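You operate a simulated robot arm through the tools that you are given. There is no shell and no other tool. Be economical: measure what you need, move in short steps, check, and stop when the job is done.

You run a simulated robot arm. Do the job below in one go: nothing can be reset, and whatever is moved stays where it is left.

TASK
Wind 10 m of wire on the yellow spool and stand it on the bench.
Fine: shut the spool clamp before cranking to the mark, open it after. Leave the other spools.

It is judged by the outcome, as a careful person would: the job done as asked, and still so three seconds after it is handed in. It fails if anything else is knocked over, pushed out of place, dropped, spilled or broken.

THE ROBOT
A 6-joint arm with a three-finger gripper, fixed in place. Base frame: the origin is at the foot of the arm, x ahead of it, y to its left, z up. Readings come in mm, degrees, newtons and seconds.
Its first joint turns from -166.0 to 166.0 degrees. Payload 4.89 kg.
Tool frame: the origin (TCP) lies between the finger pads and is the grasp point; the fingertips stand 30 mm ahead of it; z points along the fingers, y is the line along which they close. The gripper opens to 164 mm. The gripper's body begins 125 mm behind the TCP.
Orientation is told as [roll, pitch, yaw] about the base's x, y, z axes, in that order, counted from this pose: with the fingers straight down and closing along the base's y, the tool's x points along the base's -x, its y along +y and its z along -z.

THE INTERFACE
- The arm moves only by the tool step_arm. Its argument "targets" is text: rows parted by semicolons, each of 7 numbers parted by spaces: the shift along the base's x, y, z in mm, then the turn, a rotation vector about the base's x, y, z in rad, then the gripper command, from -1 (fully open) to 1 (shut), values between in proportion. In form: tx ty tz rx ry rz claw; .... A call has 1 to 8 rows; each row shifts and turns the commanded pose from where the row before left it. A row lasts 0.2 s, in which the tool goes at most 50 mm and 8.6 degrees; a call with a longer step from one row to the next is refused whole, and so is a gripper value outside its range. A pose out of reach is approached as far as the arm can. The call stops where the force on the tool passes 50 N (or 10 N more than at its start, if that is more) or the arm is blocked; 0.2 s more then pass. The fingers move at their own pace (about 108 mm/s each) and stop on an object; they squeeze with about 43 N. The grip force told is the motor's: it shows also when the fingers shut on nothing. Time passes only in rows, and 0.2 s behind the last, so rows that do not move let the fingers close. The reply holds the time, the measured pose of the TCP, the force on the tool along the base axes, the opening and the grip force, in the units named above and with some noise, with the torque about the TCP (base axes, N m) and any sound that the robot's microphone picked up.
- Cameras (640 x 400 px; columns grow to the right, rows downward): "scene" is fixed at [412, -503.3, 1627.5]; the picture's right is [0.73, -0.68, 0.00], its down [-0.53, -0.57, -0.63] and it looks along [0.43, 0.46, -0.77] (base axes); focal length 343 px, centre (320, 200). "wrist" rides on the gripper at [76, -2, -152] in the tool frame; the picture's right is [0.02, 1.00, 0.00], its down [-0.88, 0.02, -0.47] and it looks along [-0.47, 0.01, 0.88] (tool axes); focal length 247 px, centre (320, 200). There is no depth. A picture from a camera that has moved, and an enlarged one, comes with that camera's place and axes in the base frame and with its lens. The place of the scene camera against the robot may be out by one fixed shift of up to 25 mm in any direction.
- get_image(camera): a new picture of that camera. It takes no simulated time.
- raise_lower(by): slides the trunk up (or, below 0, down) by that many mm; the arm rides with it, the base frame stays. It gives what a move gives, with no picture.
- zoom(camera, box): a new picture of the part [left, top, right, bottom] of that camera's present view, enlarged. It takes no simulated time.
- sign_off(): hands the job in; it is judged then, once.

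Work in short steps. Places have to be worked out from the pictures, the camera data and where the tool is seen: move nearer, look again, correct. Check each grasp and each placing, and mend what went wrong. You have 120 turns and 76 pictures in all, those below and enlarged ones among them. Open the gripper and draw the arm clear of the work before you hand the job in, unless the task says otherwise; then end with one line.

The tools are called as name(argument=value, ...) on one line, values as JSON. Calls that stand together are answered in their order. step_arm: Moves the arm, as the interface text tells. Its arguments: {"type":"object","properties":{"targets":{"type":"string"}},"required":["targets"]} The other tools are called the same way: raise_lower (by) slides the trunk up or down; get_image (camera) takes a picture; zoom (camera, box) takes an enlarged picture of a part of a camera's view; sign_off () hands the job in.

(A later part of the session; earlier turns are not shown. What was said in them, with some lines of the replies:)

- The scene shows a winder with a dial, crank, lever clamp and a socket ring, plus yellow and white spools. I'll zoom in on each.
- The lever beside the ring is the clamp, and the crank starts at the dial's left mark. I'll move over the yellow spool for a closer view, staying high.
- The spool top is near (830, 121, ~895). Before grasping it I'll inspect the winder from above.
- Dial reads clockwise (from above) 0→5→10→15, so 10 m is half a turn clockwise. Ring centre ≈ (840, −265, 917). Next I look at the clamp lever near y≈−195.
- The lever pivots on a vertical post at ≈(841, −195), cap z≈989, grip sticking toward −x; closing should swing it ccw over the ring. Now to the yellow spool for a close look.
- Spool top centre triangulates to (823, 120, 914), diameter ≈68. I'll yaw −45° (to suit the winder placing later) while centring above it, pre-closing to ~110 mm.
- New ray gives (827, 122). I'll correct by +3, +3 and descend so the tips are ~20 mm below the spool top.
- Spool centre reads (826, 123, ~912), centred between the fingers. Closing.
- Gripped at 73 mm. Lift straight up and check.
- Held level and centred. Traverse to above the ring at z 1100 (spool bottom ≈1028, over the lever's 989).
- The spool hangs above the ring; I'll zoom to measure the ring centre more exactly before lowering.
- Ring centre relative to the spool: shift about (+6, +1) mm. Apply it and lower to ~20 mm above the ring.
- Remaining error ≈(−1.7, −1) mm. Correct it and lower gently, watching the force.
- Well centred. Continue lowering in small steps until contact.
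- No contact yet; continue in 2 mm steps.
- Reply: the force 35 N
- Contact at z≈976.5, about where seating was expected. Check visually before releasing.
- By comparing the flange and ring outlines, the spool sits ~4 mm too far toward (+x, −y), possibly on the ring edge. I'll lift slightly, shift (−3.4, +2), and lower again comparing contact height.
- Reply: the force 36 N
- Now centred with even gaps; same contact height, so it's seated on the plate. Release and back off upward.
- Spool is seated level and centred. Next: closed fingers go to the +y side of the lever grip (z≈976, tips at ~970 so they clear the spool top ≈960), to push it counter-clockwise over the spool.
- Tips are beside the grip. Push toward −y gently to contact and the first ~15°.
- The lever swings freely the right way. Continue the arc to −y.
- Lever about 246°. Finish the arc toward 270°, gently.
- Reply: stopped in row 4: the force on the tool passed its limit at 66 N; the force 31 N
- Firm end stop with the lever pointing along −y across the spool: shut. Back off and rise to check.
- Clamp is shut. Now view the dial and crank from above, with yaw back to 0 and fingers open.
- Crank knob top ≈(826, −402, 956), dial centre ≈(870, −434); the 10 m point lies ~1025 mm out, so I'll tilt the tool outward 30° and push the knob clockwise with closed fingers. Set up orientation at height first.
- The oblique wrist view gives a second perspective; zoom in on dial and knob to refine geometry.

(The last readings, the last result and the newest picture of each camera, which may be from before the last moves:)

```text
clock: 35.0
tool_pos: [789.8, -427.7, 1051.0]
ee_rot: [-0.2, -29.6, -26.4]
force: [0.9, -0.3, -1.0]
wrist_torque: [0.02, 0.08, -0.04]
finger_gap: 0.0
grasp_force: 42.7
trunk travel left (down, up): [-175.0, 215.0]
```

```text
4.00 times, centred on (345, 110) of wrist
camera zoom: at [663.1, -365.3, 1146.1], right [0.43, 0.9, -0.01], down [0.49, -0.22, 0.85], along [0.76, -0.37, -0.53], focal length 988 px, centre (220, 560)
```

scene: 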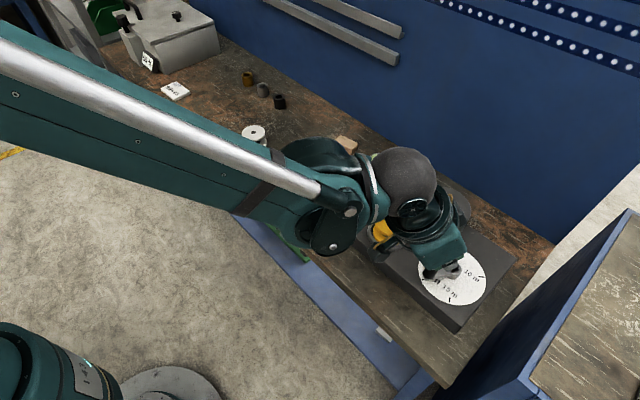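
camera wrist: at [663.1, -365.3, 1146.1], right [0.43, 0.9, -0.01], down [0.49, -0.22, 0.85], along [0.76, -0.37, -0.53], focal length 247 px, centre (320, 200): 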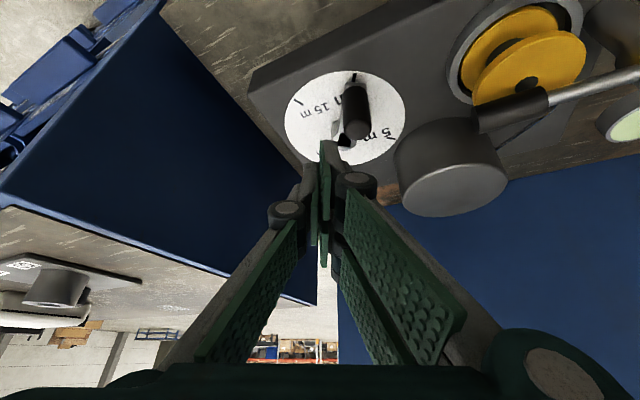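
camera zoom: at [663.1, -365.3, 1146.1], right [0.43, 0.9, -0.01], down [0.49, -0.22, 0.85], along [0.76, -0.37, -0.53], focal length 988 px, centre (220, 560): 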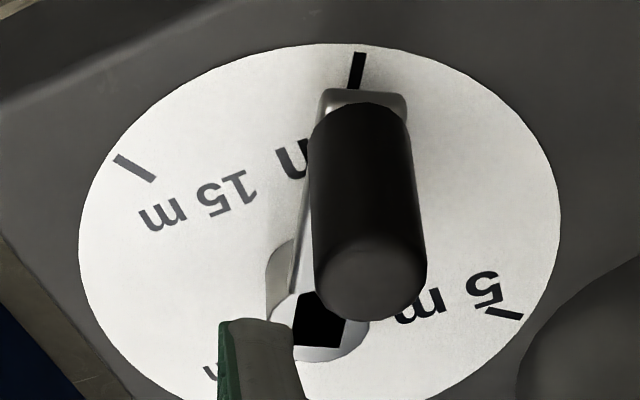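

Refined: dial centre ≈(868.5, −434), knob ≈(820, −403) at radius 57, 10 m mark at −50°. Descend behind the knob, tips at z≈935 (above dial/arm).

step_arm(targets="1 -1 -20 0 0 0 1;1 0 -25 0 0 0 1;1 0 -25 0 0 0 1;1 0 -13 0 0 0 1;0 0 0 0 0 0 1")

zoom(camera="scene", box=[390, 220, 518, 300])

get_image(camera="wrist")

```text
clock: 36.2
tool_pos: [793.9, -428.4, 968.6]
ee_rot: [-0.3, -29.5, -26.4]
force: [-0.1, -0.2, 0.2]
wrist_torque: [0.03, 0.01, -0.02]
finger_gap: 0.4
grasp_force: 42.9
trunk travel left (down, up): [-175.0, 215.0]
```

```text
5.00 times, centred on (454, 260) of scene
camera zoom: at [412.0, -503.3, 1627.5], right [0.73, -0.68, 0.0], down [-0.53, -0.57, -0.63], along [0.43, 0.46, -0.77], focal length 1716 px, centre (-350, -100)
```

zoom: 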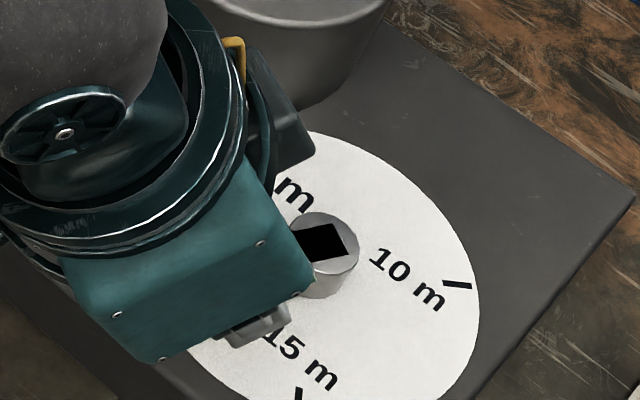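

```text
31 pictures are left
camera wrist: at [667.5, -366.5, 1063.6], right [0.43, 0.9, -0.01], down [0.49, -0.22, 0.85], along [0.76, -0.37, -0.53], focal length 247 px, centre (320, 200)
```

wrist: 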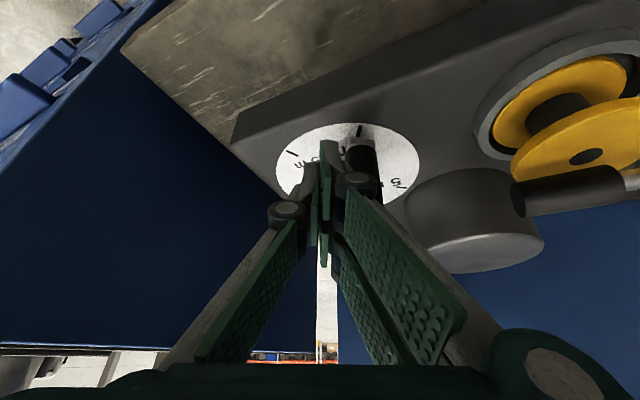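

Fingers are behind the knob. Begin pushing clockwise along the arc.

step_arm(targets="11.5 2 0 0 0 0 1;11.5 6 0 0 0 0 1;2.9 8.9 0 0 0 0 1;4.7 8.2 0 0 0 0 1;0 0 0 0 0 0 1")

zoom(camera="wrist", box=[240, 90, 480, 240])

```text
clock: 37.4
tool_pos: [823.7, -403.8, 968.1]
ee_rot: [-0.1, -29.7, -26.5]
force: [4.3, -7.1, 7.2]
wrist_torque: [0.07, -0.09, -0.16]
finger_gap: 0.0
grasp_force: 42.7
trunk travel left (down, up): [-175.0, 215.0]
```

```text
2.67 times, centred on (360, 165) of wrist
camera zoom: at [698.2, -341.6, 1063.5], right [0.43, 0.9, -0.01], down [0.49, -0.22, 0.85], along [0.76, -0.37, -0.53], focal length 659 px, centre (213, 293)
```

zoom: 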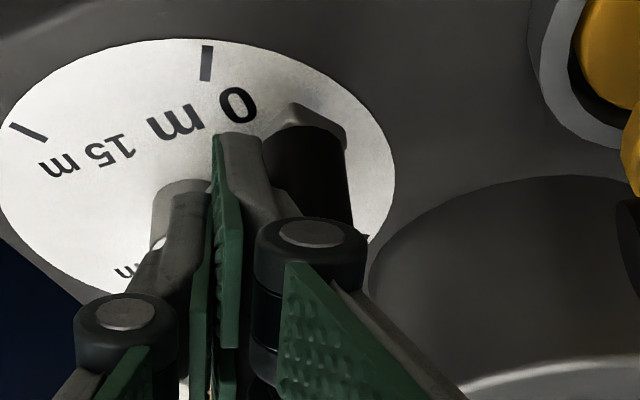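

The crank turns smoothly. Continue the arc.

step_arm(targets="6.3 6.9 0 0 0 0 1;7.6 5.6 0 0 0 0 1;8.6 3.8 0 0 0 0 1;9.2 2 0 0 0 0 1;0 0 0 0 0 0 1")

zoom(camera="wrist", box=[240, 90, 480, 240])

```text
clock: 38.4
tool_pos: [850.8, -388.3, 969.4]
ee_rot: [-0.3, -29.7, -26.5]
force: [1.2, -11.9, 18.0]
wrist_torque: [0.17, -0.4, -0.14]
finger_gap: 0.1
grasp_force: 43.3
trunk travel left (down, up): [-175.0, 215.0]
stopped in row 4: the force on the tool passed its limit at 53 N (the readings are from after the stop); the commanded pose is now the measured one
```

```text
2.67 times, centred on (360, 165) of wrist
camera zoom: at [725.0, -325.8, 1064.1], right [0.43, 0.9, -0.01], down [0.48, -0.22, 0.85], along [0.76, -0.37, -0.53], focal length 659 px, centre (213, 293)
```

zoom: 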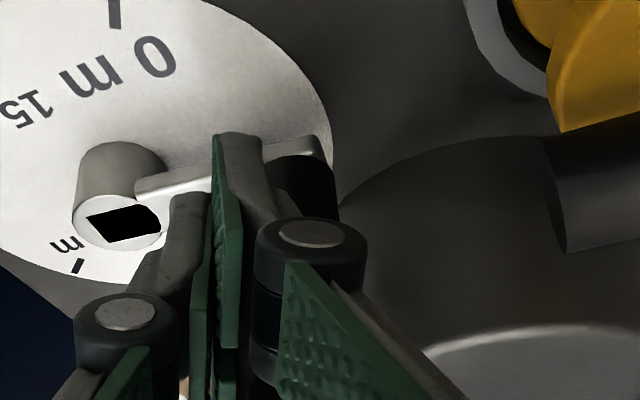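

The knob is at ~82° and the flat side was pushing mostly radially. I'll back off and re-engage with the finger front edge from the base side of the knob, pushing outward.

step_arm(targets="-16 2 0 0 0 0 1;-4 17 0 0 0 0 1;8.5 8.7 0 0 0 0 1;3.6 0 0 0 0 0 1;6 -1.5 0 0 0 0 1;6.5 -1.8 0 0 0 0 1;0 0 0 0 0 0 1")

get_image(camera="wrist")

```text
clock: 38.8
tool_pos: [835.6, -388.5, 969.4]
ee_rot: [-0.5, -29.7, -26.7]
force: [3.7, -9.9, 8.1]
wrist_torque: [0.14, -0.2, -0.1]
finger_gap: 0.0
grasp_force: 43.0
trunk travel left (down, up): [-175.0, 215.0]
stopped in row 2: the force on the tool passed its limit at 65 N (the readings are from after the stop); the commanded pose is now the measured one
```

```text
28 pictures are left
camera wrist: at [710.2, -325.0, 1064.0], right [0.44, 0.9, -0.02], down [0.48, -0.22, 0.85], along [0.76, -0.38, -0.53], focal length 247 px, centre (320, 200)
```

wrist: 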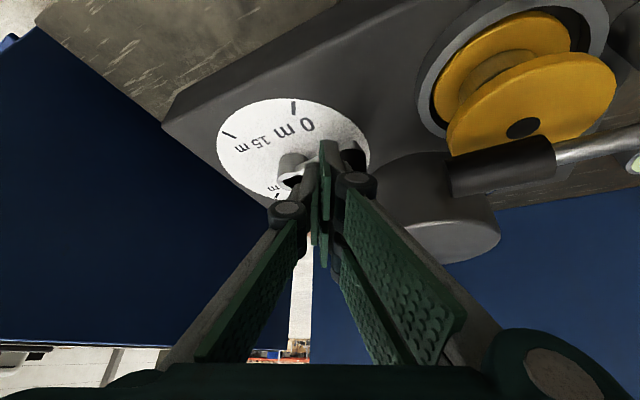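

Still blocked on the +y side; zoom in to see what's touching.

zoom(camera="wrist", box=[256, 100, 416, 200])

zoom(camera="scene", box=[370, 200, 530, 300])

```text
4.00 times, centred on (336, 150) of wrist
camera zoom: at [710.2, -325.0, 1064.0], right [0.44, 0.9, -0.02], down [0.48, -0.22, 0.85], along [0.76, -0.38, -0.53], focal length 988 px, centre (256, 400)
```

zoom: 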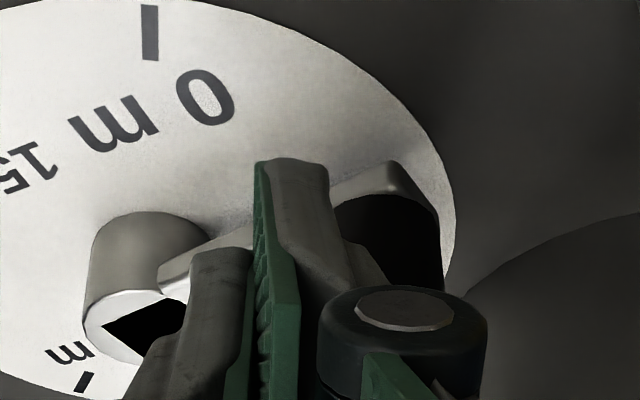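

```text
4.00 times, centred on (450, 250) of scene
camera zoom: at [412.0, -503.3, 1627.5], right [0.73, -0.68, 0.0], down [-0.53, -0.57, -0.63], along [0.43, 0.46, -0.77], focal length 1372 px, centre (-200, 0)
```

zoom: 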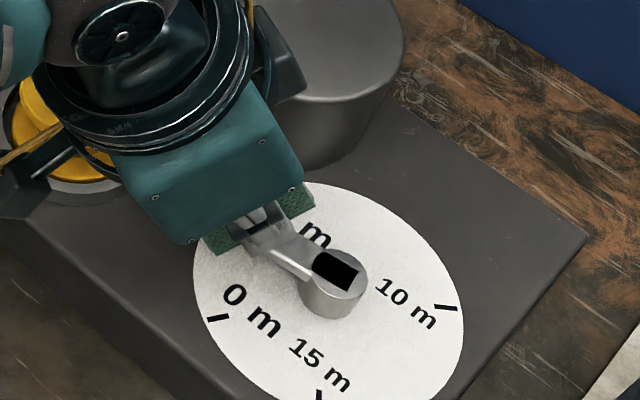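

The finger's flat is just resting against the knob side (crank near 90°). Retreat away from it, swing to the base side, then push outward.

step_arm(targets="-2.7 -5.4 0 0 0 0 1;-9 4.5 0 0 0 0 1;-9 4.5 0 0 0 0 1;6 12 0 0 0 0 1;6.5 13 0 0 0 0 1;0 0 0 0 0 0 1")

zoom(camera="wrist", box=[256, 80, 416, 180])

```text
clock: 40.2
tool_pos: [827.0, -358.9, 969.2]
ee_rot: [-0.4, -29.8, -26.6]
force: [0.3, 0.4, 1.1]
wrist_torque: [-0.02, -0.01, 0.04]
finger_gap: 0.0
grasp_force: 42.9
trunk travel left (down, up): [-175.0, 215.0]
```

```text
4.00 times, centred on (336, 130) of wrist
camera zoom: at [702.2, -294.8, 1064.2], right [0.44, 0.9, -0.02], down [0.48, -0.22, 0.85], along [0.76, -0.38, -0.53], focal length 988 px, centre (256, 480)
```

zoom: 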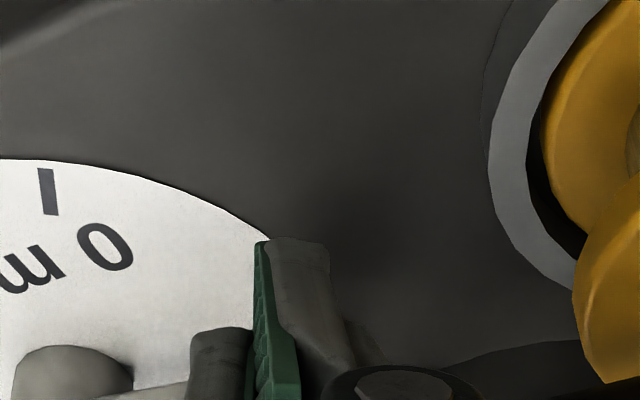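

Clear, and lined up behind the knob. Push outward along the path.

step_arm(targets="8 -0.8 0 0 0 0 1;8 -0.8 0 0 0 0 1;6.2 -1.6 0 0 0 0 1;6.3 -1.7 0 0 0 0 1;9 -4.2 0 0 0 0 1;0 0 0 0 0 0 1")

zoom(camera="scene", box=[370, 200, 530, 300])

```text
clock: 41.6
tool_pos: [866.0, -368.4, 971.4]
ee_rot: [-0.5, -29.8, -26.7]
force: [0.5, 0.0, 0.3]
wrist_torque: [0.01, 0.0, 0.0]
finger_gap: 0.1
grasp_force: 42.4
trunk travel left (down, up): [-175.0, 215.0]
```

```text
4.00 times, centred on (450, 250) of scene
camera zoom: at [412.0, -503.3, 1627.5], right [0.73, -0.68, 0.0], down [-0.53, -0.57, -0.63], along [0.43, 0.46, -0.77], focal length 1372 px, centre (-200, 0)
```

zoom: 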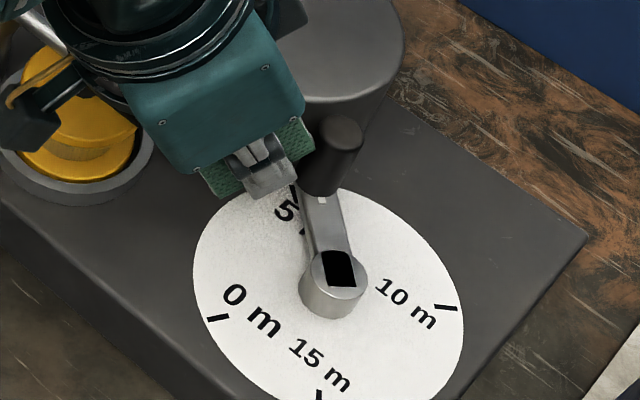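

Crank is just past 5 m and moving freely. Continue.

step_arm(targets="6.5 -5.3 0 0 0 0 1;7.1 -7.1 0 0 0 0 1;5.7 -8.1 0 0 0 0 1;4.2 -9 0 0 0 0 1;0 0 0 0 0 0 1")

zoom(camera="scene", box=[370, 200, 530, 300])

```text
clock: 42.8
tool_pos: [888.4, -396.7, 969.0]
ee_rot: [-0.5, -29.8, -26.7]
force: [-0.5, -0.2, 0.5]
wrist_torque: [-0.01, 0.02, -0.02]
finger_gap: 0.0
grasp_force: 43.2
trunk travel left (down, up): [-175.0, 215.0]
```

```text
4.00 times, centred on (450, 250) of scene
camera zoom: at [412.0, -503.3, 1627.5], right [0.73, -0.68, 0.0], down [-0.53, -0.57, -0.63], along [0.43, 0.46, -0.77], focal length 1372 px, centre (-200, 0)
```

zoom: 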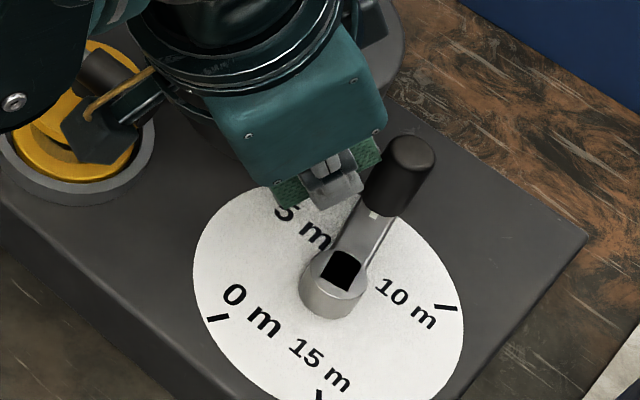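

Crank ≈24°. Transition around the knob to its +y side and keep pushing.

step_arm(targets="9.9 -2.8 0 0 0 0 1;8.8 -2.7 0 0 0 0 1;4.5 -10.3 0 0 0 0 1;0 0 0 0 0 0 1")

zoom(camera="scene", box=[370, 200, 530, 300])

```text
clock: 43.8
tool_pos: [911.2, -413.3, 970.7]
ee_rot: [-0.5, -29.8, -26.7]
force: [0.4, 0.7, 0.4]
wrist_torque: [-0.02, 0.04, -0.03]
finger_gap: 0.0
grasp_force: 43.3
trunk travel left (down, up): [-175.0, 215.0]
```

```text
4.00 times, centred on (450, 250) of scene
camera zoom: at [412.0, -503.3, 1627.5], right [0.73, -0.68, 0.0], down [-0.53, -0.57, -0.63], along [0.43, 0.46, -0.77], focal length 1372 px, centre (-200, 0)
```

zoom: 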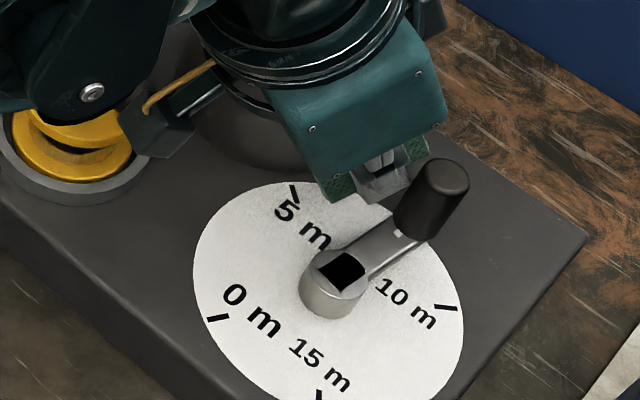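

Crank ≈0°. Continue more slowly toward the 10 m mark.

step_arm(targets="2.4 -5.5 0 0 0 0 1;2.3 -5.5 0 0 0 0 1;0.1 -5.6 0 0 0 0 1;0.1 -5.7 0 0 0 0 1;0 0 0 0 0 0 1")

zoom(camera="scene", box=[370, 200, 530, 300])

```text
clock: 45.0
tool_pos: [917.4, -435.1, 969.0]
ee_rot: [-0.5, -29.8, -26.8]
force: [0.6, 0.4, -0.7]
wrist_torque: [0.0, -0.02, 0.01]
finger_gap: 0.0
grasp_force: 43.3
trunk travel left (down, up): [-175.0, 215.0]
```

```text
4.00 times, centred on (450, 250) of scene
camera zoom: at [412.0, -503.3, 1627.5], right [0.73, -0.68, 0.0], down [-0.53, -0.57, -0.63], along [0.43, 0.46, -0.77], focal length 1372 px, centre (-200, 0)
```

zoom: 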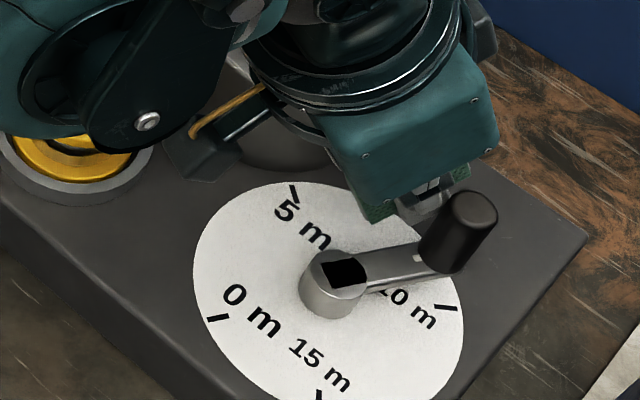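

Crank ≈−30°, matching the plan; ~20° left. Go to about −46° in small steps.

step_arm(targets="-1.3 -4 0 0 0 0 1;-1.3 -4 0 0 0 0 1;-2 -3 0 0 0 0 1;-2 -3 0 0 0 0 1;0 0 0 0 0 0 1")

zoom(camera="scene", box=[400, 215, 496, 275])

```text
clock: 46.2
tool_pos: [910.6, -450.5, 970.5]
ee_rot: [-0.5, -29.7, -26.7]
force: [0.1, 0.3, 0.2]
wrist_torque: [0.02, 0.02, -0.01]
finger_gap: 0.0
grasp_force: 42.3
trunk travel left (down, up): [-175.0, 215.0]
```

```text
6.67 times, centred on (448, 245) of scene
camera zoom: at [412.0, -503.3, 1627.5], right [0.73, -0.68, 0.0], down [-0.53, -0.57, -0.63], along [0.43, 0.46, -0.77], focal length 2288 px, centre (-533, -100)
```

zoom: 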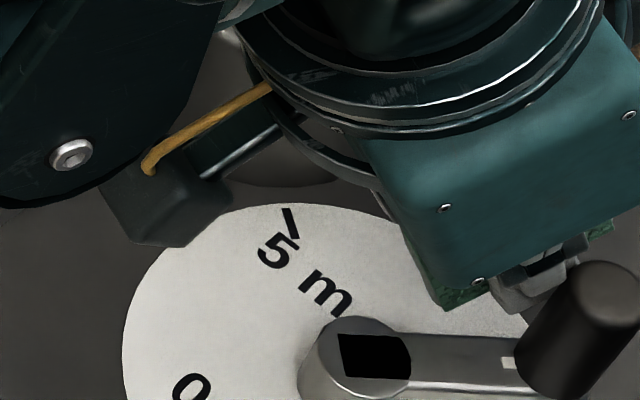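

Crop was off; take a better one around the arm end and 10 m mark.

zoom(camera="scene", box=[414, 240, 510, 300])

```text
6.67 times, centred on (462, 270) of scene
camera zoom: at [412.0, -503.3, 1627.5], right [0.73, -0.68, 0.0], down [-0.53, -0.57, -0.63], along [0.43, 0.46, -0.77], focal length 2288 px, centre (-627, -267)
```

zoom: 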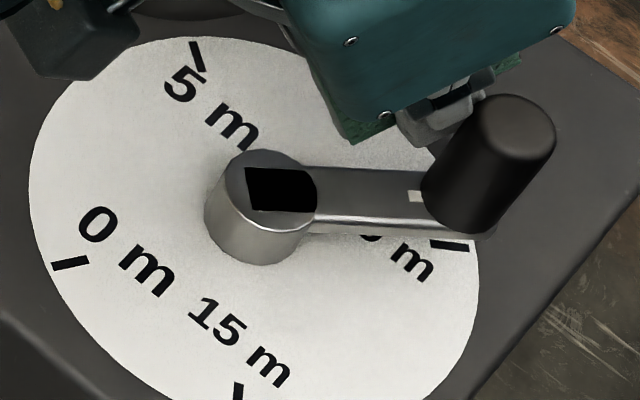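

About 5° remain by slope comparison. Nudge ~3.5 mm.

step_arm(targets="-1.3 -1.3 0 0 0 0 1;-1.3 -1.3 0 0 0 0 1;0 0 0 0 0 0 1")

zoom(camera="scene", box=[414, 240, 510, 300])

```text
clock: 47.0
tool_pos: [907.9, -451.7, 970.8]
ee_rot: [-0.5, -29.8, -26.7]
force: [0.2, 0.5, -0.6]
wrist_torque: [0.0, -0.05, -0.03]
finger_gap: 0.0
grasp_force: 42.8
trunk travel left (down, up): [-175.0, 215.0]
```

```text
6.67 times, centred on (462, 270) of scene
camera zoom: at [412.0, -503.3, 1627.5], right [0.73, -0.68, 0.0], down [-0.53, -0.57, -0.63], along [0.43, 0.46, -0.77], focal length 2288 px, centre (-627, -267)
```

zoom: 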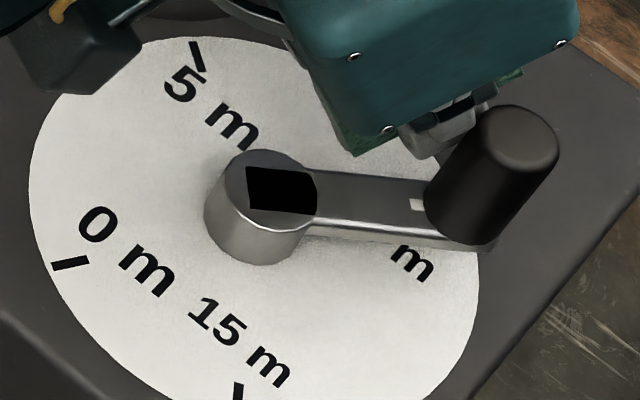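

Arm slope matches the computed slope for the 10 m mark. Retreat off the knob, rise, and verify with the wrist camera.

step_arm(targets="3 5 0 0 0 0 1;2 4 10 0 0 0 1;0 0 25 0 0 0 1;-10 5 35 0 0 0 1;-30 10 20 0.0585 0.117 0 1;-35 10 5 0.0585 0.117 0 0;-35 5 0 0.0585 0.117 0 -0.7;-10 0 0 0.0585 0.117 0 -0.7")

get_image(camera="wrist")

zoom(camera="scene", box=[414, 240, 510, 300])

```text
clock: 48.8
tool_pos: [791.1, -411.0, 1065.8]
ee_rot: [-0.6, 0.2, -26.7]
force: [-0.8, 1.0, 1.1]
wrist_torque: [-0.12, -0.19, 0.0]
finger_gap: 139.5
grasp_force: 0.0
trunk travel left (down, up): [-175.0, 215.0]
```

```text
17 pictures are left
camera wrist: at [724.8, -377.6, 1218.7], right [0.43, 0.9, -0.01], down [0.8, -0.38, 0.47], along [0.42, -0.21, -0.88], focal length 247 px, centre (320, 200)
```

wrist: 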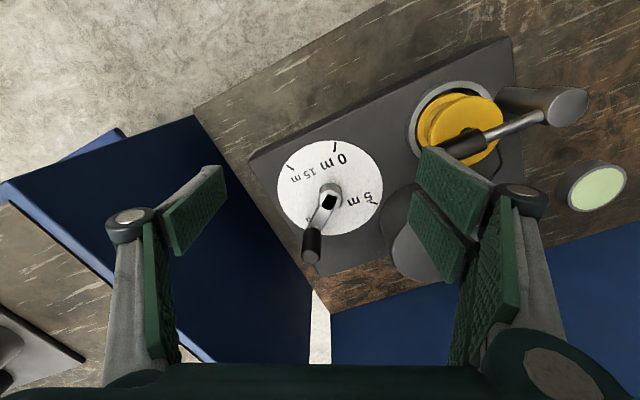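

```text
6.67 times, centred on (462, 270) of scene
camera zoom: at [412.0, -503.3, 1627.5], right [0.73, -0.68, 0.0], down [-0.53, -0.57, -0.63], along [0.43, 0.46, -0.77], focal length 2288 px, centre (-627, -267)
```

zoom: 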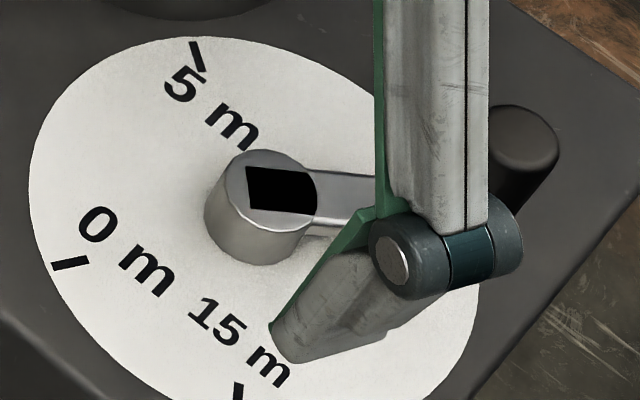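

zoom(camera="wrist", box=[256, 140, 416, 240])

```text
4.00 times, centred on (336, 190) of wrist
camera zoom: at [724.8, -377.6, 1218.7], right [0.43, 0.9, -0.01], down [0.8, -0.38, 0.47], along [0.42, -0.21, -0.88], focal length 988 px, centre (256, 240)
```

zoom: 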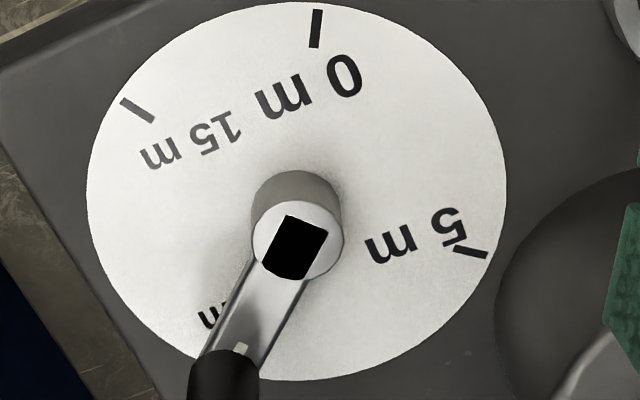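

Geometry from this view: arm at ≈−49°, 10 m mark ≈−50° — within ~0.05 m. Now open the clamp: bring closed fingers to the +x side of the lever grip (between it and the reel).

step_arm(targets="21.7 32.5 0 0 0 0.1165 1;21.7 32.5 0 0 0 0.1165 1;21.8 32.5 0 0 0 0.1165 1;21.8 32.5 0 0 0 0.1165 1;0 0 0 0 0 0 1;0 0 0 0 0 0 1")

get_image(camera="scene")

```text
clock: 50.2
tool_pos: [881.7, -281.1, 1065.0]
ee_rot: [-0.6, 0.2, 0.1]
force: [0.1, -0.2, -0.8]
wrist_torque: [-0.08, 0.06, 0.05]
finger_gap: 0.0
grasp_force: 43.1
trunk travel left (down, up): [-175.0, 215.0]
```

```text
14 pictures are left
```

scene: 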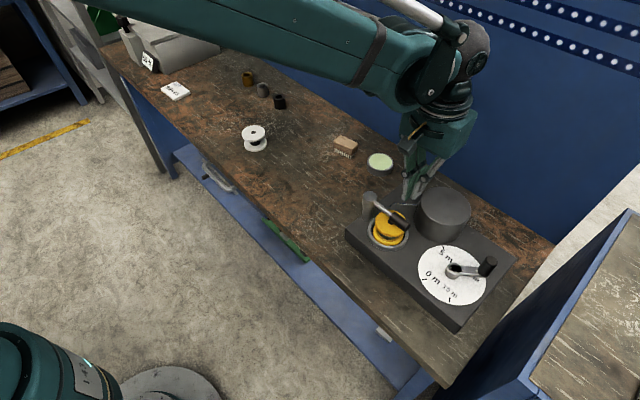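

Positioned over the gap between lever and reel. Descend gently (shifted −4 in x).

step_arm(targets="-4 0 -15 0 0 0 1;0 0 -17 0 0 0 1;0 0 -17 0 0 0 1;0 0 -15 0 0 0 1;0 0 0 0 0 0 1")

zoom(camera="scene", box=[330, 150, 490, 250])

```text
clock: 51.2
tool_pos: [876.9, -283.5, 1008.7]
ee_rot: [-0.6, 0.1, 0.0]
force: [0.4, -0.9, -1.1]
wrist_torque: [0.02, 0.12, 0.04]
finger_gap: 0.0
grasp_force: 42.7
trunk travel left (down, up): [-175.0, 215.0]
stopped in row 4: the force on the tool passed its limit at 70 N (the readings are from after the stop); the commanded pose is now the measured one
```

```text
4.00 times, centred on (410, 200) of scene
camera zoom: at [412.0, -503.3, 1627.5], right [0.73, -0.68, 0.0], down [-0.53, -0.57, -0.63], along [0.43, 0.46, -0.77], focal length 1372 px, centre (-40, 200)
```

zoom: 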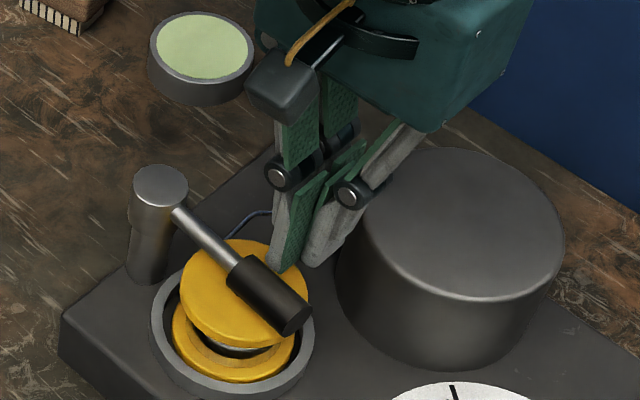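

A finger brushed the reel's edge while descending. Lift, shift toward the post (+y, slightly −x), and descend again there.

step_arm(targets="0 0 12 0 0 0 1;-4 15 0 0 0 0 1;0 0 -8 0 0 0 1;0 0 -6 0 0 0 1;0 0 -4 0 0 0 1;0 0 0 0 0 0 1")

```text
clock: 52.2
tool_pos: [871.8, -270.9, 1011.6]
ee_rot: [-0.6, 0.0, 0.0]
force: [2.3, -0.2, 14.4]
wrist_torque: [0.1, 0.32, -0.08]
finger_gap: 0.2
grasp_force: 42.8
trunk travel left (down, up): [-175.0, 215.0]
stopped in row 5: the force on the tool passed its limit at 66 N (the readings are from after the stop); the commanded pose is now the measured one
```

The torque shows contact on the −x side: the green pads are ~66 mm wide along tool x, so they sat on the lever. I'll lift, yaw 90° so the pads are parallel to the lever, and come down in the slot at x≈877.

step_arm(targets="0 0 20 0 0 0 1;0 0 30 0 0 0.1428 1;1 -1 0 0 0 0.1428 1;1 -1 0 0 0 0.1428 1;1 -1 0 0 0 0.1428 1;1 -1 0 0 0 0.1428 1;1 -1 0 0 0 0.1428 1;0 0 0 0 0 0.1428 1")

step_arm(targets="0 0 0 0 0 0.1428 1;0 0 0 0 0 0.1428 1;0 0 0 0 0 0.1428 1;0 0 0 0 0 0.1428 1;0 0 0 0 0 0 1")

zoom(camera="scene", box=[330, 150, 490, 250])

```text
clock: 54.0
tool_pos: [878.9, -275.2, 1060.8]
ee_rot: [-0.6, 0.1, 57.3]
force: [0.2, -0.4, -0.2]
wrist_torque: [-0.01, -0.01, -0.02]
finger_gap: 0.0
grasp_force: 43.7
trunk travel left (down, up): [-175.0, 215.0]
```

```text
clock: 55.2
tool_pos: [878.3, -274.5, 1060.1]
ee_rot: [-0.6, 0.1, 90.0]
force: [-0.7, -0.7, -0.2]
wrist_torque: [-0.03, 0.02, 0.0]
finger_gap: 0.3
grasp_force: 42.8
trunk travel left (down, up): [-175.0, 215.0]
```

```text
4.00 times, centred on (410, 200) of scene
camera zoom: at [412.0, -503.3, 1627.5], right [0.73, -0.68, 0.0], down [-0.53, -0.57, -0.63], along [0.43, 0.46, -0.77], focal length 1372 px, centre (-40, 200)
```

zoom: 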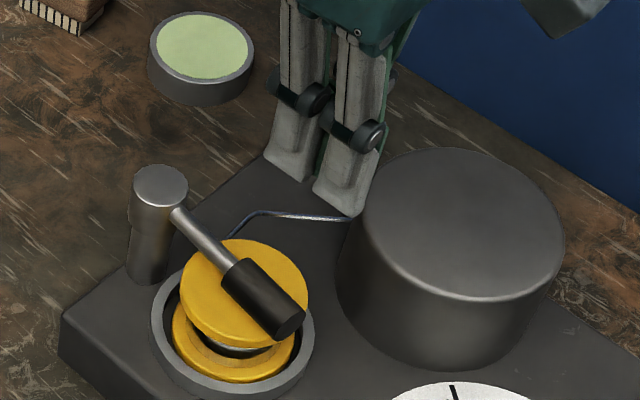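

Orientation is good. Descend into the slot.

step_arm(targets="-3 2 -20 0 0 0 1;0 0 -20 0 0 0 1;0 0 -10 0 0 0 1;0 0 -7 0 0 0 1;0 0 0 0 0 0 1")

```text
clock: 56.4
tool_pos: [874.7, -273.4, 1002.7]
ee_rot: [-0.6, 0.1, 90.0]
force: [-0.1, -0.7, -0.2]
wrist_torque: [-0.02, 0.0, 0.01]
finger_gap: 0.0
grasp_force: 42.6
trunk travel left (down, up): [-175.0, 215.0]
```

In the slot with no contact. Sweep the lever clockwise, turning the tool with it.

step_arm(targets="-9.7 -1.1 0 0 0 0 1;-7.1 -1.3 0 0 0 -0.0873 1;-7.1 -1.3 0 0 0 -0.0873 1;-7.2 0 0 0 0 -0.0873 1;-7.3 0 0 0 0 -0.0873 1;-7.1 1.2 0 0 0 -0.0873 1;-7.1 1.2 0 0 0 -0.0873 1;0 0 0 0 0 0 1")

zoom(camera="scene", box=[330, 150, 490, 250])

```text
clock: 58.2
tool_pos: [821.2, -274.6, 1002.6]
ee_rot: [-0.6, 0.1, 59.9]
force: [0.1, -0.4, -0.3]
wrist_torque: [0.01, -0.01, -0.01]
finger_gap: 0.0
grasp_force: 43.1
trunk travel left (down, up): [-175.0, 215.0]
```

```text
4.00 times, centred on (410, 200) of scene
camera zoom: at [412.0, -503.3, 1627.5], right [0.73, -0.68, 0.0], down [-0.53, -0.57, -0.63], along [0.43, 0.46, -0.77], focal length 1372 px, centre (-40, 200)
```

zoom: 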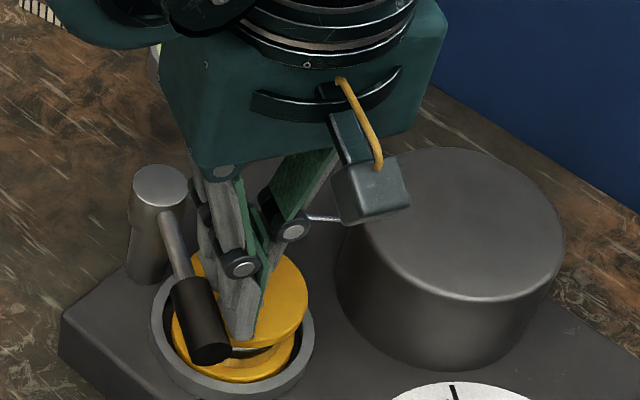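

Lever swinging open as planned. Continue to 180°.

step_arm(targets="-6.8 2.4 0 0 0 -0.0873 1;-6.8 2.5 0 0 0 -0.0873 1;-6.4 3.5 0 0 0 -0.0873 1;-6.3 3.6 0 0 0 -0.0873 1;-5.6 4.6 0 0 0 -0.0873 1;-5.5 4.6 0 0 0 -0.0873 1;-4.7 5.5 0 0 0 -0.0873 1;-4.7 5.5 0 0 0 -0.0873 1")

step_arm(targets="-3.7 6.2 0 0 0 -0.0873 1;-3.6 6.3 0 0 0 -0.0873 1;-2.5 6.8 0 0 0 -0.0873 1;-2.5 6.8 0 0 0 -0.0873 1;0 3 0 0 0 0 1;0 0 0 0 0 0 1")

zoom(camera="scene", box=[330, 150, 490, 250])

```text
clock: 60.0
tool_pos: [775.1, -242.9, 1004.0]
ee_rot: [-0.6, 0.1, 19.9]
force: [-0.5, -0.3, 0.0]
wrist_torque: [0.06, 0.03, 0.01]
finger_gap: 0.0
grasp_force: 42.6
trunk travel left (down, up): [-175.0, 215.0]
```

```text
clock: 61.4
tool_pos: [764.3, -215.2, 1003.2]
ee_rot: [-0.8, 0.1, -0.1]
force: [7.7, -38.4, 8.0]
wrist_torque: [-0.82, -0.19, -0.36]
finger_gap: 0.0
grasp_force: 43.0
trunk travel left (down, up): [-175.0, 215.0]
```

```text
4.00 times, centred on (410, 200) of scene
camera zoom: at [412.0, -503.3, 1627.5], right [0.73, -0.68, 0.0], down [-0.53, -0.57, -0.63], along [0.43, 0.46, -0.77], focal length 1372 px, centre (-40, 200)
```

zoom: 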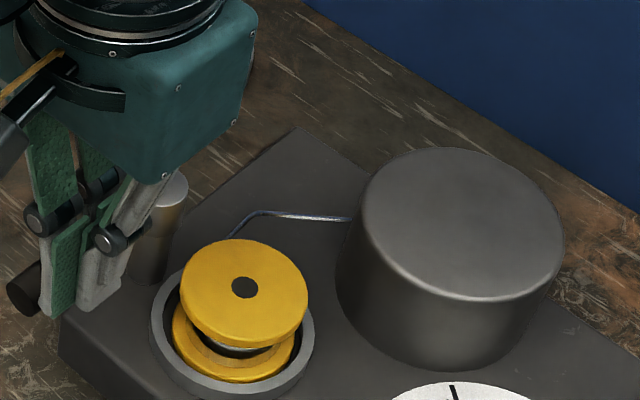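

Lever hit its open stop; the spool (wire visible on its core) is undisturbed. Back off, rise, and return above the spool at yaw −45° with fingers open ~102 mm.

step_arm(targets="0 -10 0 0 0 0 1;0 -8 20 0 0 0 1;0 0 40 0 0 0 1;0 0 40 0 0 0 0.3;15 -3 0 0 0 -0.098 -0.25;15 -3 0 0 0 -0.098 -0.25;15 -3 0 0 0 -0.098 -0.25;15 -3 0 0 0 -0.098 -0.25")

step_arm(targets="9 -3 0 0 0 -0.098 -0.25;9 -4 0 0 0 -0.098 -0.25;0 -4 0 0 0 -0.098 -0.25;0 -5 0 0 0 -0.099 -0.25;0 0 0 0 0 0 -0.25")

get_image(camera="wrist")

```text
clock: 63.2
tool_pos: [822.7, -243.0, 1102.1]
ee_rot: [-0.6, 0.1, -22.6]
force: [-0.5, -0.7, 0.0]
wrist_torque: [0.0, 0.0, 0.0]
finger_gap: 102.8
grasp_force: 0.0
trunk travel left (down, up): [-175.0, 215.0]
```

```text
clock: 64.4
tool_pos: [842.4, -258.2, 1105.0]
ee_rot: [-0.6, 0.1, -45.0]
force: [-0.4, -0.7, 0.9]
wrist_torque: [-0.03, 0.0, -0.01]
finger_gap: 102.7
grasp_force: 0.1
trunk travel left (down, up): [-175.0, 215.0]
```

```text
9 pictures are left
camera wrist: at [788.6, -203.7, 1256.5], right [0.69, 0.72, -0.01], down [0.64, -0.61, 0.47], along [0.33, -0.33, -0.88], focal length 247 px, centre (320, 200)
```

wrist: 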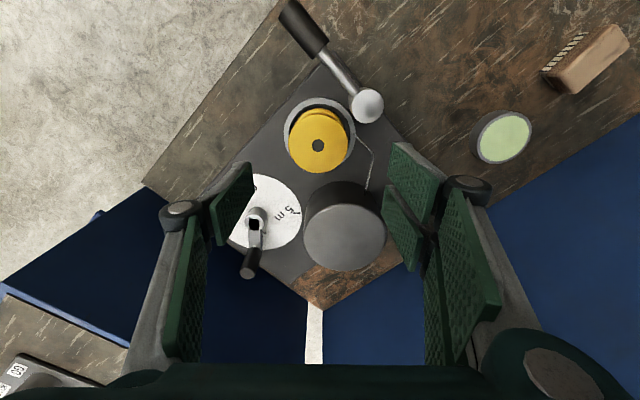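

Lever open, spool free. Align to the release position and descend to the earlier grasp height.

step_arm(targets="0 -5.7 -30 0.0074 -0.0074 0 -0.25;0 0 -35 0 0 0 -0.25;0 0 -30 0 0 0 -0.25;0 0 -20 0 0 0 -0.25;0 0 -12 0 0 0 -0.25;0 0 0 0 0 0 -0.25")

step_arm(targets="0 0 0 0 0 0 0.1;0 0 0 0 0 0 0.4;0 0 0 0 0 0 0.4;0 0 0 0 0 0 0.4")

```text
clock: 65.8
tool_pos: [841.0, -264.5, 977.5]
ee_rot: [0.0, 0.1, -45.0]
force: [0.0, -0.1, 0.3]
wrist_torque: [-0.01, 0.05, 0.03]
finger_gap: 102.6
grasp_force: 0.1
trunk travel left (down, up): [-175.0, 215.0]
```

```text
clock: 66.8
tool_pos: [840.3, -264.6, 977.9]
ee_rot: [-0.1, 0.1, -45.0]
force: [0.7, 0.1, 0.3]
wrist_torque: [-0.03, 0.0, -0.03]
finger_gap: 73.2
grasp_force: 43.3
trunk travel left (down, up): [-175.0, 215.0]
```

Gripped at 73 mm. Lift straight up slowly, then check.

step_arm(targets="0 0 8 0 0 0 0.4;0 0 12 0 0 0 0.4;0 0 20 0 0 0 0.4;0 0 30 0 0 0 0.4;0 0 35 0 0 0 0.4;0 0 20 0 0 0 0.4;0 0 0 0 0 0 0.4")

get_image(camera="wrist")

```text
clock: 68.4
tool_pos: [840.1, -265.1, 1102.6]
ee_rot: [0.0, 0.1, -44.9]
force: [-0.7, 1.7, -1.4]
wrist_torque: [0.0, -0.06, 0.02]
finger_gap: 73.1
grasp_force: 43.1
trunk travel left (down, up): [-175.0, 215.0]
```

```text
8 pictures are left
camera wrist: at [786.6, -212.1, 1254.4], right [0.69, 0.72, 0.0], down [0.64, -0.61, 0.47], along [0.34, -0.33, -0.88], focal length 247 px, centre (320, 200)
```

wrist: 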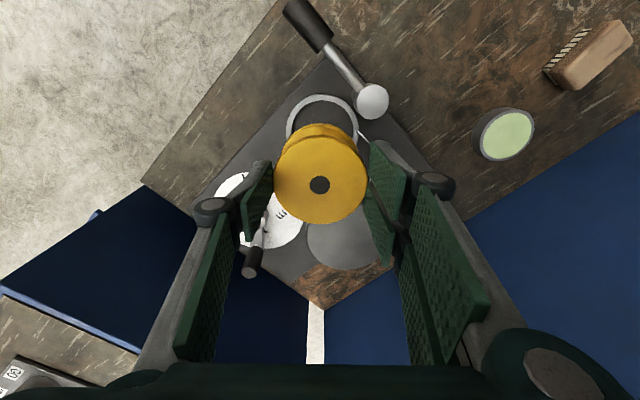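

Spool is out and held level. Carry it back to its original spot (825, 121) on the bench.

step_arm(targets="0 35 0 0 0 0 0.4;-2 45 0 0 0 0 0.4;-2 48 0 0 0 0 0.4;-2 48 0 0 0 0 0.4;-2 48 0 0 0 0 0.4;-2 48 0 0 0 0 0.4;-2 48 0 0 0 0 0.4;-2 40 0 0 0 0 0.4")

step_arm(targets="0 26 0 0 0 0 0.4;0 0 -30 0 0 0 0.4;0 0 -45 0 0 0 0.4;0 0 -45 0 0 0 0.4;0 0 -30 0 0 0 0.4;0 0 -15 0 0 0 0.4;0 0 -6 0 0 0 0.4;0 0 0 0 0 0 0.4")

zoom(camera="scene", box=[220, 100, 380, 200])

```text
clock: 70.2
tool_pos: [827.4, 98.4, 1102.0]
ee_rot: [0.0, 0.0, -45.0]
force: [0.2, -2.2, -0.2]
wrist_torque: [0.22, -0.03, 0.0]
finger_gap: 73.1
grasp_force: 42.9
trunk travel left (down, up): [-175.0, 215.0]
```

```text
clock: 72.0
tool_pos: [826.6, 120.1, 930.4]
ee_rot: [0.0, 0.1, -45.0]
force: [-0.9, -0.6, -1.5]
wrist_torque: [-0.01, 0.01, -0.01]
finger_gap: 73.2
grasp_force: 42.6
trunk travel left (down, up): [-175.0, 215.0]
```

```text
4.00 times, centred on (300, 150) of scene
camera zoom: at [412.0, -503.3, 1627.5], right [0.73, -0.68, 0.0], down [-0.53, -0.57, -0.63], along [0.43, 0.46, -0.77], focal length 1372 px, centre (400, 400)
```

zoom: 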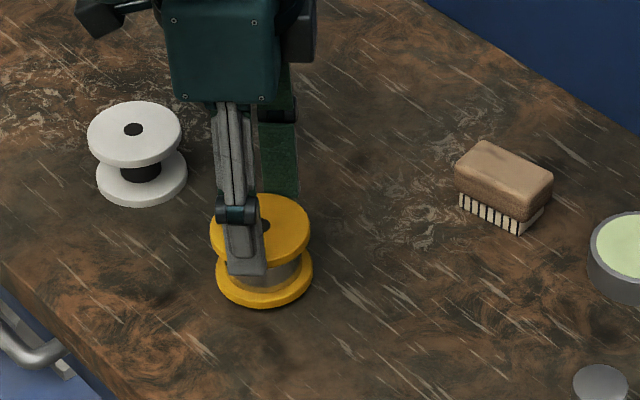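

The spool carries wire now. Lower in 2 mm steps to contact.

step_arm(targets="0 0 -2 0 0 0 0.4;0 0 -2 0 0 0 0.4;0 0 -1.5 0 0 0 0.4;0 0 0 0 0 0 0.4")

step_arm(targets="0 0 -1.5 0 0 0 0.4;0 0 0 0 0 0 0.4")

```text
clock: 73.0
tool_pos: [826.5, 121.6, 924.5]
ee_rot: [-0.1, 0.1, -45.0]
force: [0.0, 0.5, -0.7]
wrist_torque: [-0.01, -0.01, -0.02]
finger_gap: 73.4
grasp_force: 42.9
trunk travel left (down, up): [-175.0, 215.0]
```

```text
clock: 73.6
tool_pos: [826.3, 122.1, 922.7]
ee_rot: [0.0, 0.1, -45.0]
force: [0.7, -0.4, -0.4]
wrist_torque: [0.01, 0.0, -0.01]
finger_gap: 73.3
grasp_force: 42.5
trunk travel left (down, up): [-175.0, 215.0]
```

step_arm(targets="0 0 -1 0 0 0 0.4;0 0 0 0 0 0 0.4")

step_arm(targets="0 0 -1 0 0 0 0.4;0 0 0 0 0 0 0.4")

```text
clock: 74.2
tool_pos: [826.3, 122.0, 922.4]
ee_rot: [0.0, 0.1, -45.0]
force: [3.3, 1.5, 11.2]
wrist_torque: [-0.04, -0.14, 0.03]
finger_gap: 73.3
grasp_force: 42.8
trunk travel left (down, up): [-175.0, 215.0]
```

```text
clock: 74.8
tool_pos: [826.0, 122.0, 922.5]
ee_rot: [0.1, 0.1, -45.0]
force: [11.3, 4.0, 33.5]
wrist_torque: [0.05, -0.6, 0.04]
finger_gap: 73.2
grasp_force: 43.7
trunk travel left (down, up): [-175.0, 215.0]
```

The spool is on the bench (contact force felt). Ease the pressure, open, and rise clear.

step_arm(targets="0 0 1.5 0 0 0 0.4;0 0 0 0 0 0 -0.3;0 0 0 0 0 0 -0.3;0 0 0 0 0 0 -0.3;0 0 20 0 0 0 -0.3;0 0 40 0 0 0 -0.3;0 0 45 0 0 0 -0.3;0 0 45 0 0 0 -0.3")

step_arm(targets="-40 0 10 0 0 0 -0.3;-45 0 10 0 0 0 -0.3;-45 0 10 0 0 0 -0.3;-45 0 10 0 0 0 -0.3;0 0 0 0 0 0 -0.3")

get_image(camera="scene")

zoom(camera="scene", box=[414, 240, 510, 300])

```text
clock: 76.6
tool_pos: [827.7, 121.3, 1074.0]
ee_rot: [0.0, 0.1, -45.0]
force: [0.6, -0.2, -1.1]
wrist_torque: [-0.03, 0.14, 0.0]
finger_gap: 106.7
grasp_force: 0.1
trunk travel left (down, up): [-175.0, 215.0]
```

```text
clock: 77.8
tool_pos: [648.8, 122.9, 1113.4]
ee_rot: [0.0, 0.0, -45.0]
force: [-0.5, 0.6, 0.3]
wrist_torque: [0.05, -0.17, -0.02]
finger_gap: 106.5
grasp_force: 0.1
trunk travel left (down, up): [-175.0, 215.0]
```

```text
6 pictures are left
```

scene: 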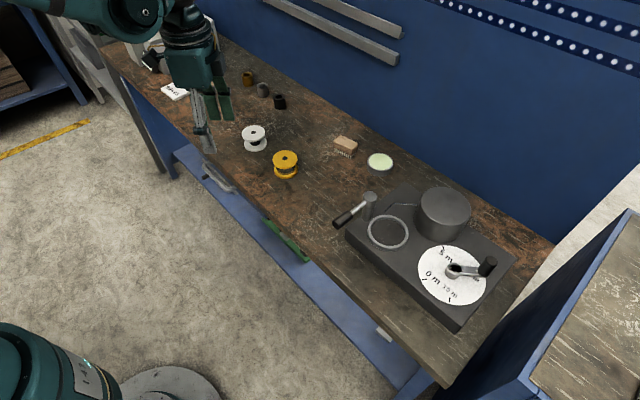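

```text
6.67 times, centred on (462, 270) of scene
camera zoom: at [412.0, -503.3, 1627.5], right [0.73, -0.68, 0.0], down [-0.53, -0.57, -0.63], along [0.43, 0.46, -0.77], focal length 2288 px, centre (-627, -267)
```

zoom: 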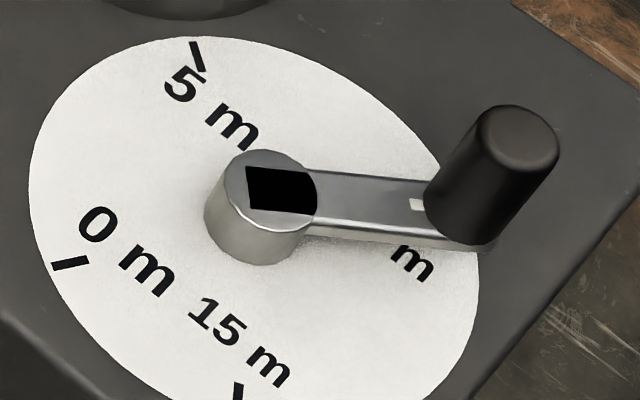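

The yellow spool stands upright on the bench with wire wound on it. The crank is over the 10 m mark, the clamp is open, and nothing else has moved. Handing in.

sign_off()

```text
The job is handed in.
```

The yellow spool is wound to the 10 m mark (to within about 0.1 m, read off the dial) and stands upright on the bench, with the clamp open again and the other spools untouched.
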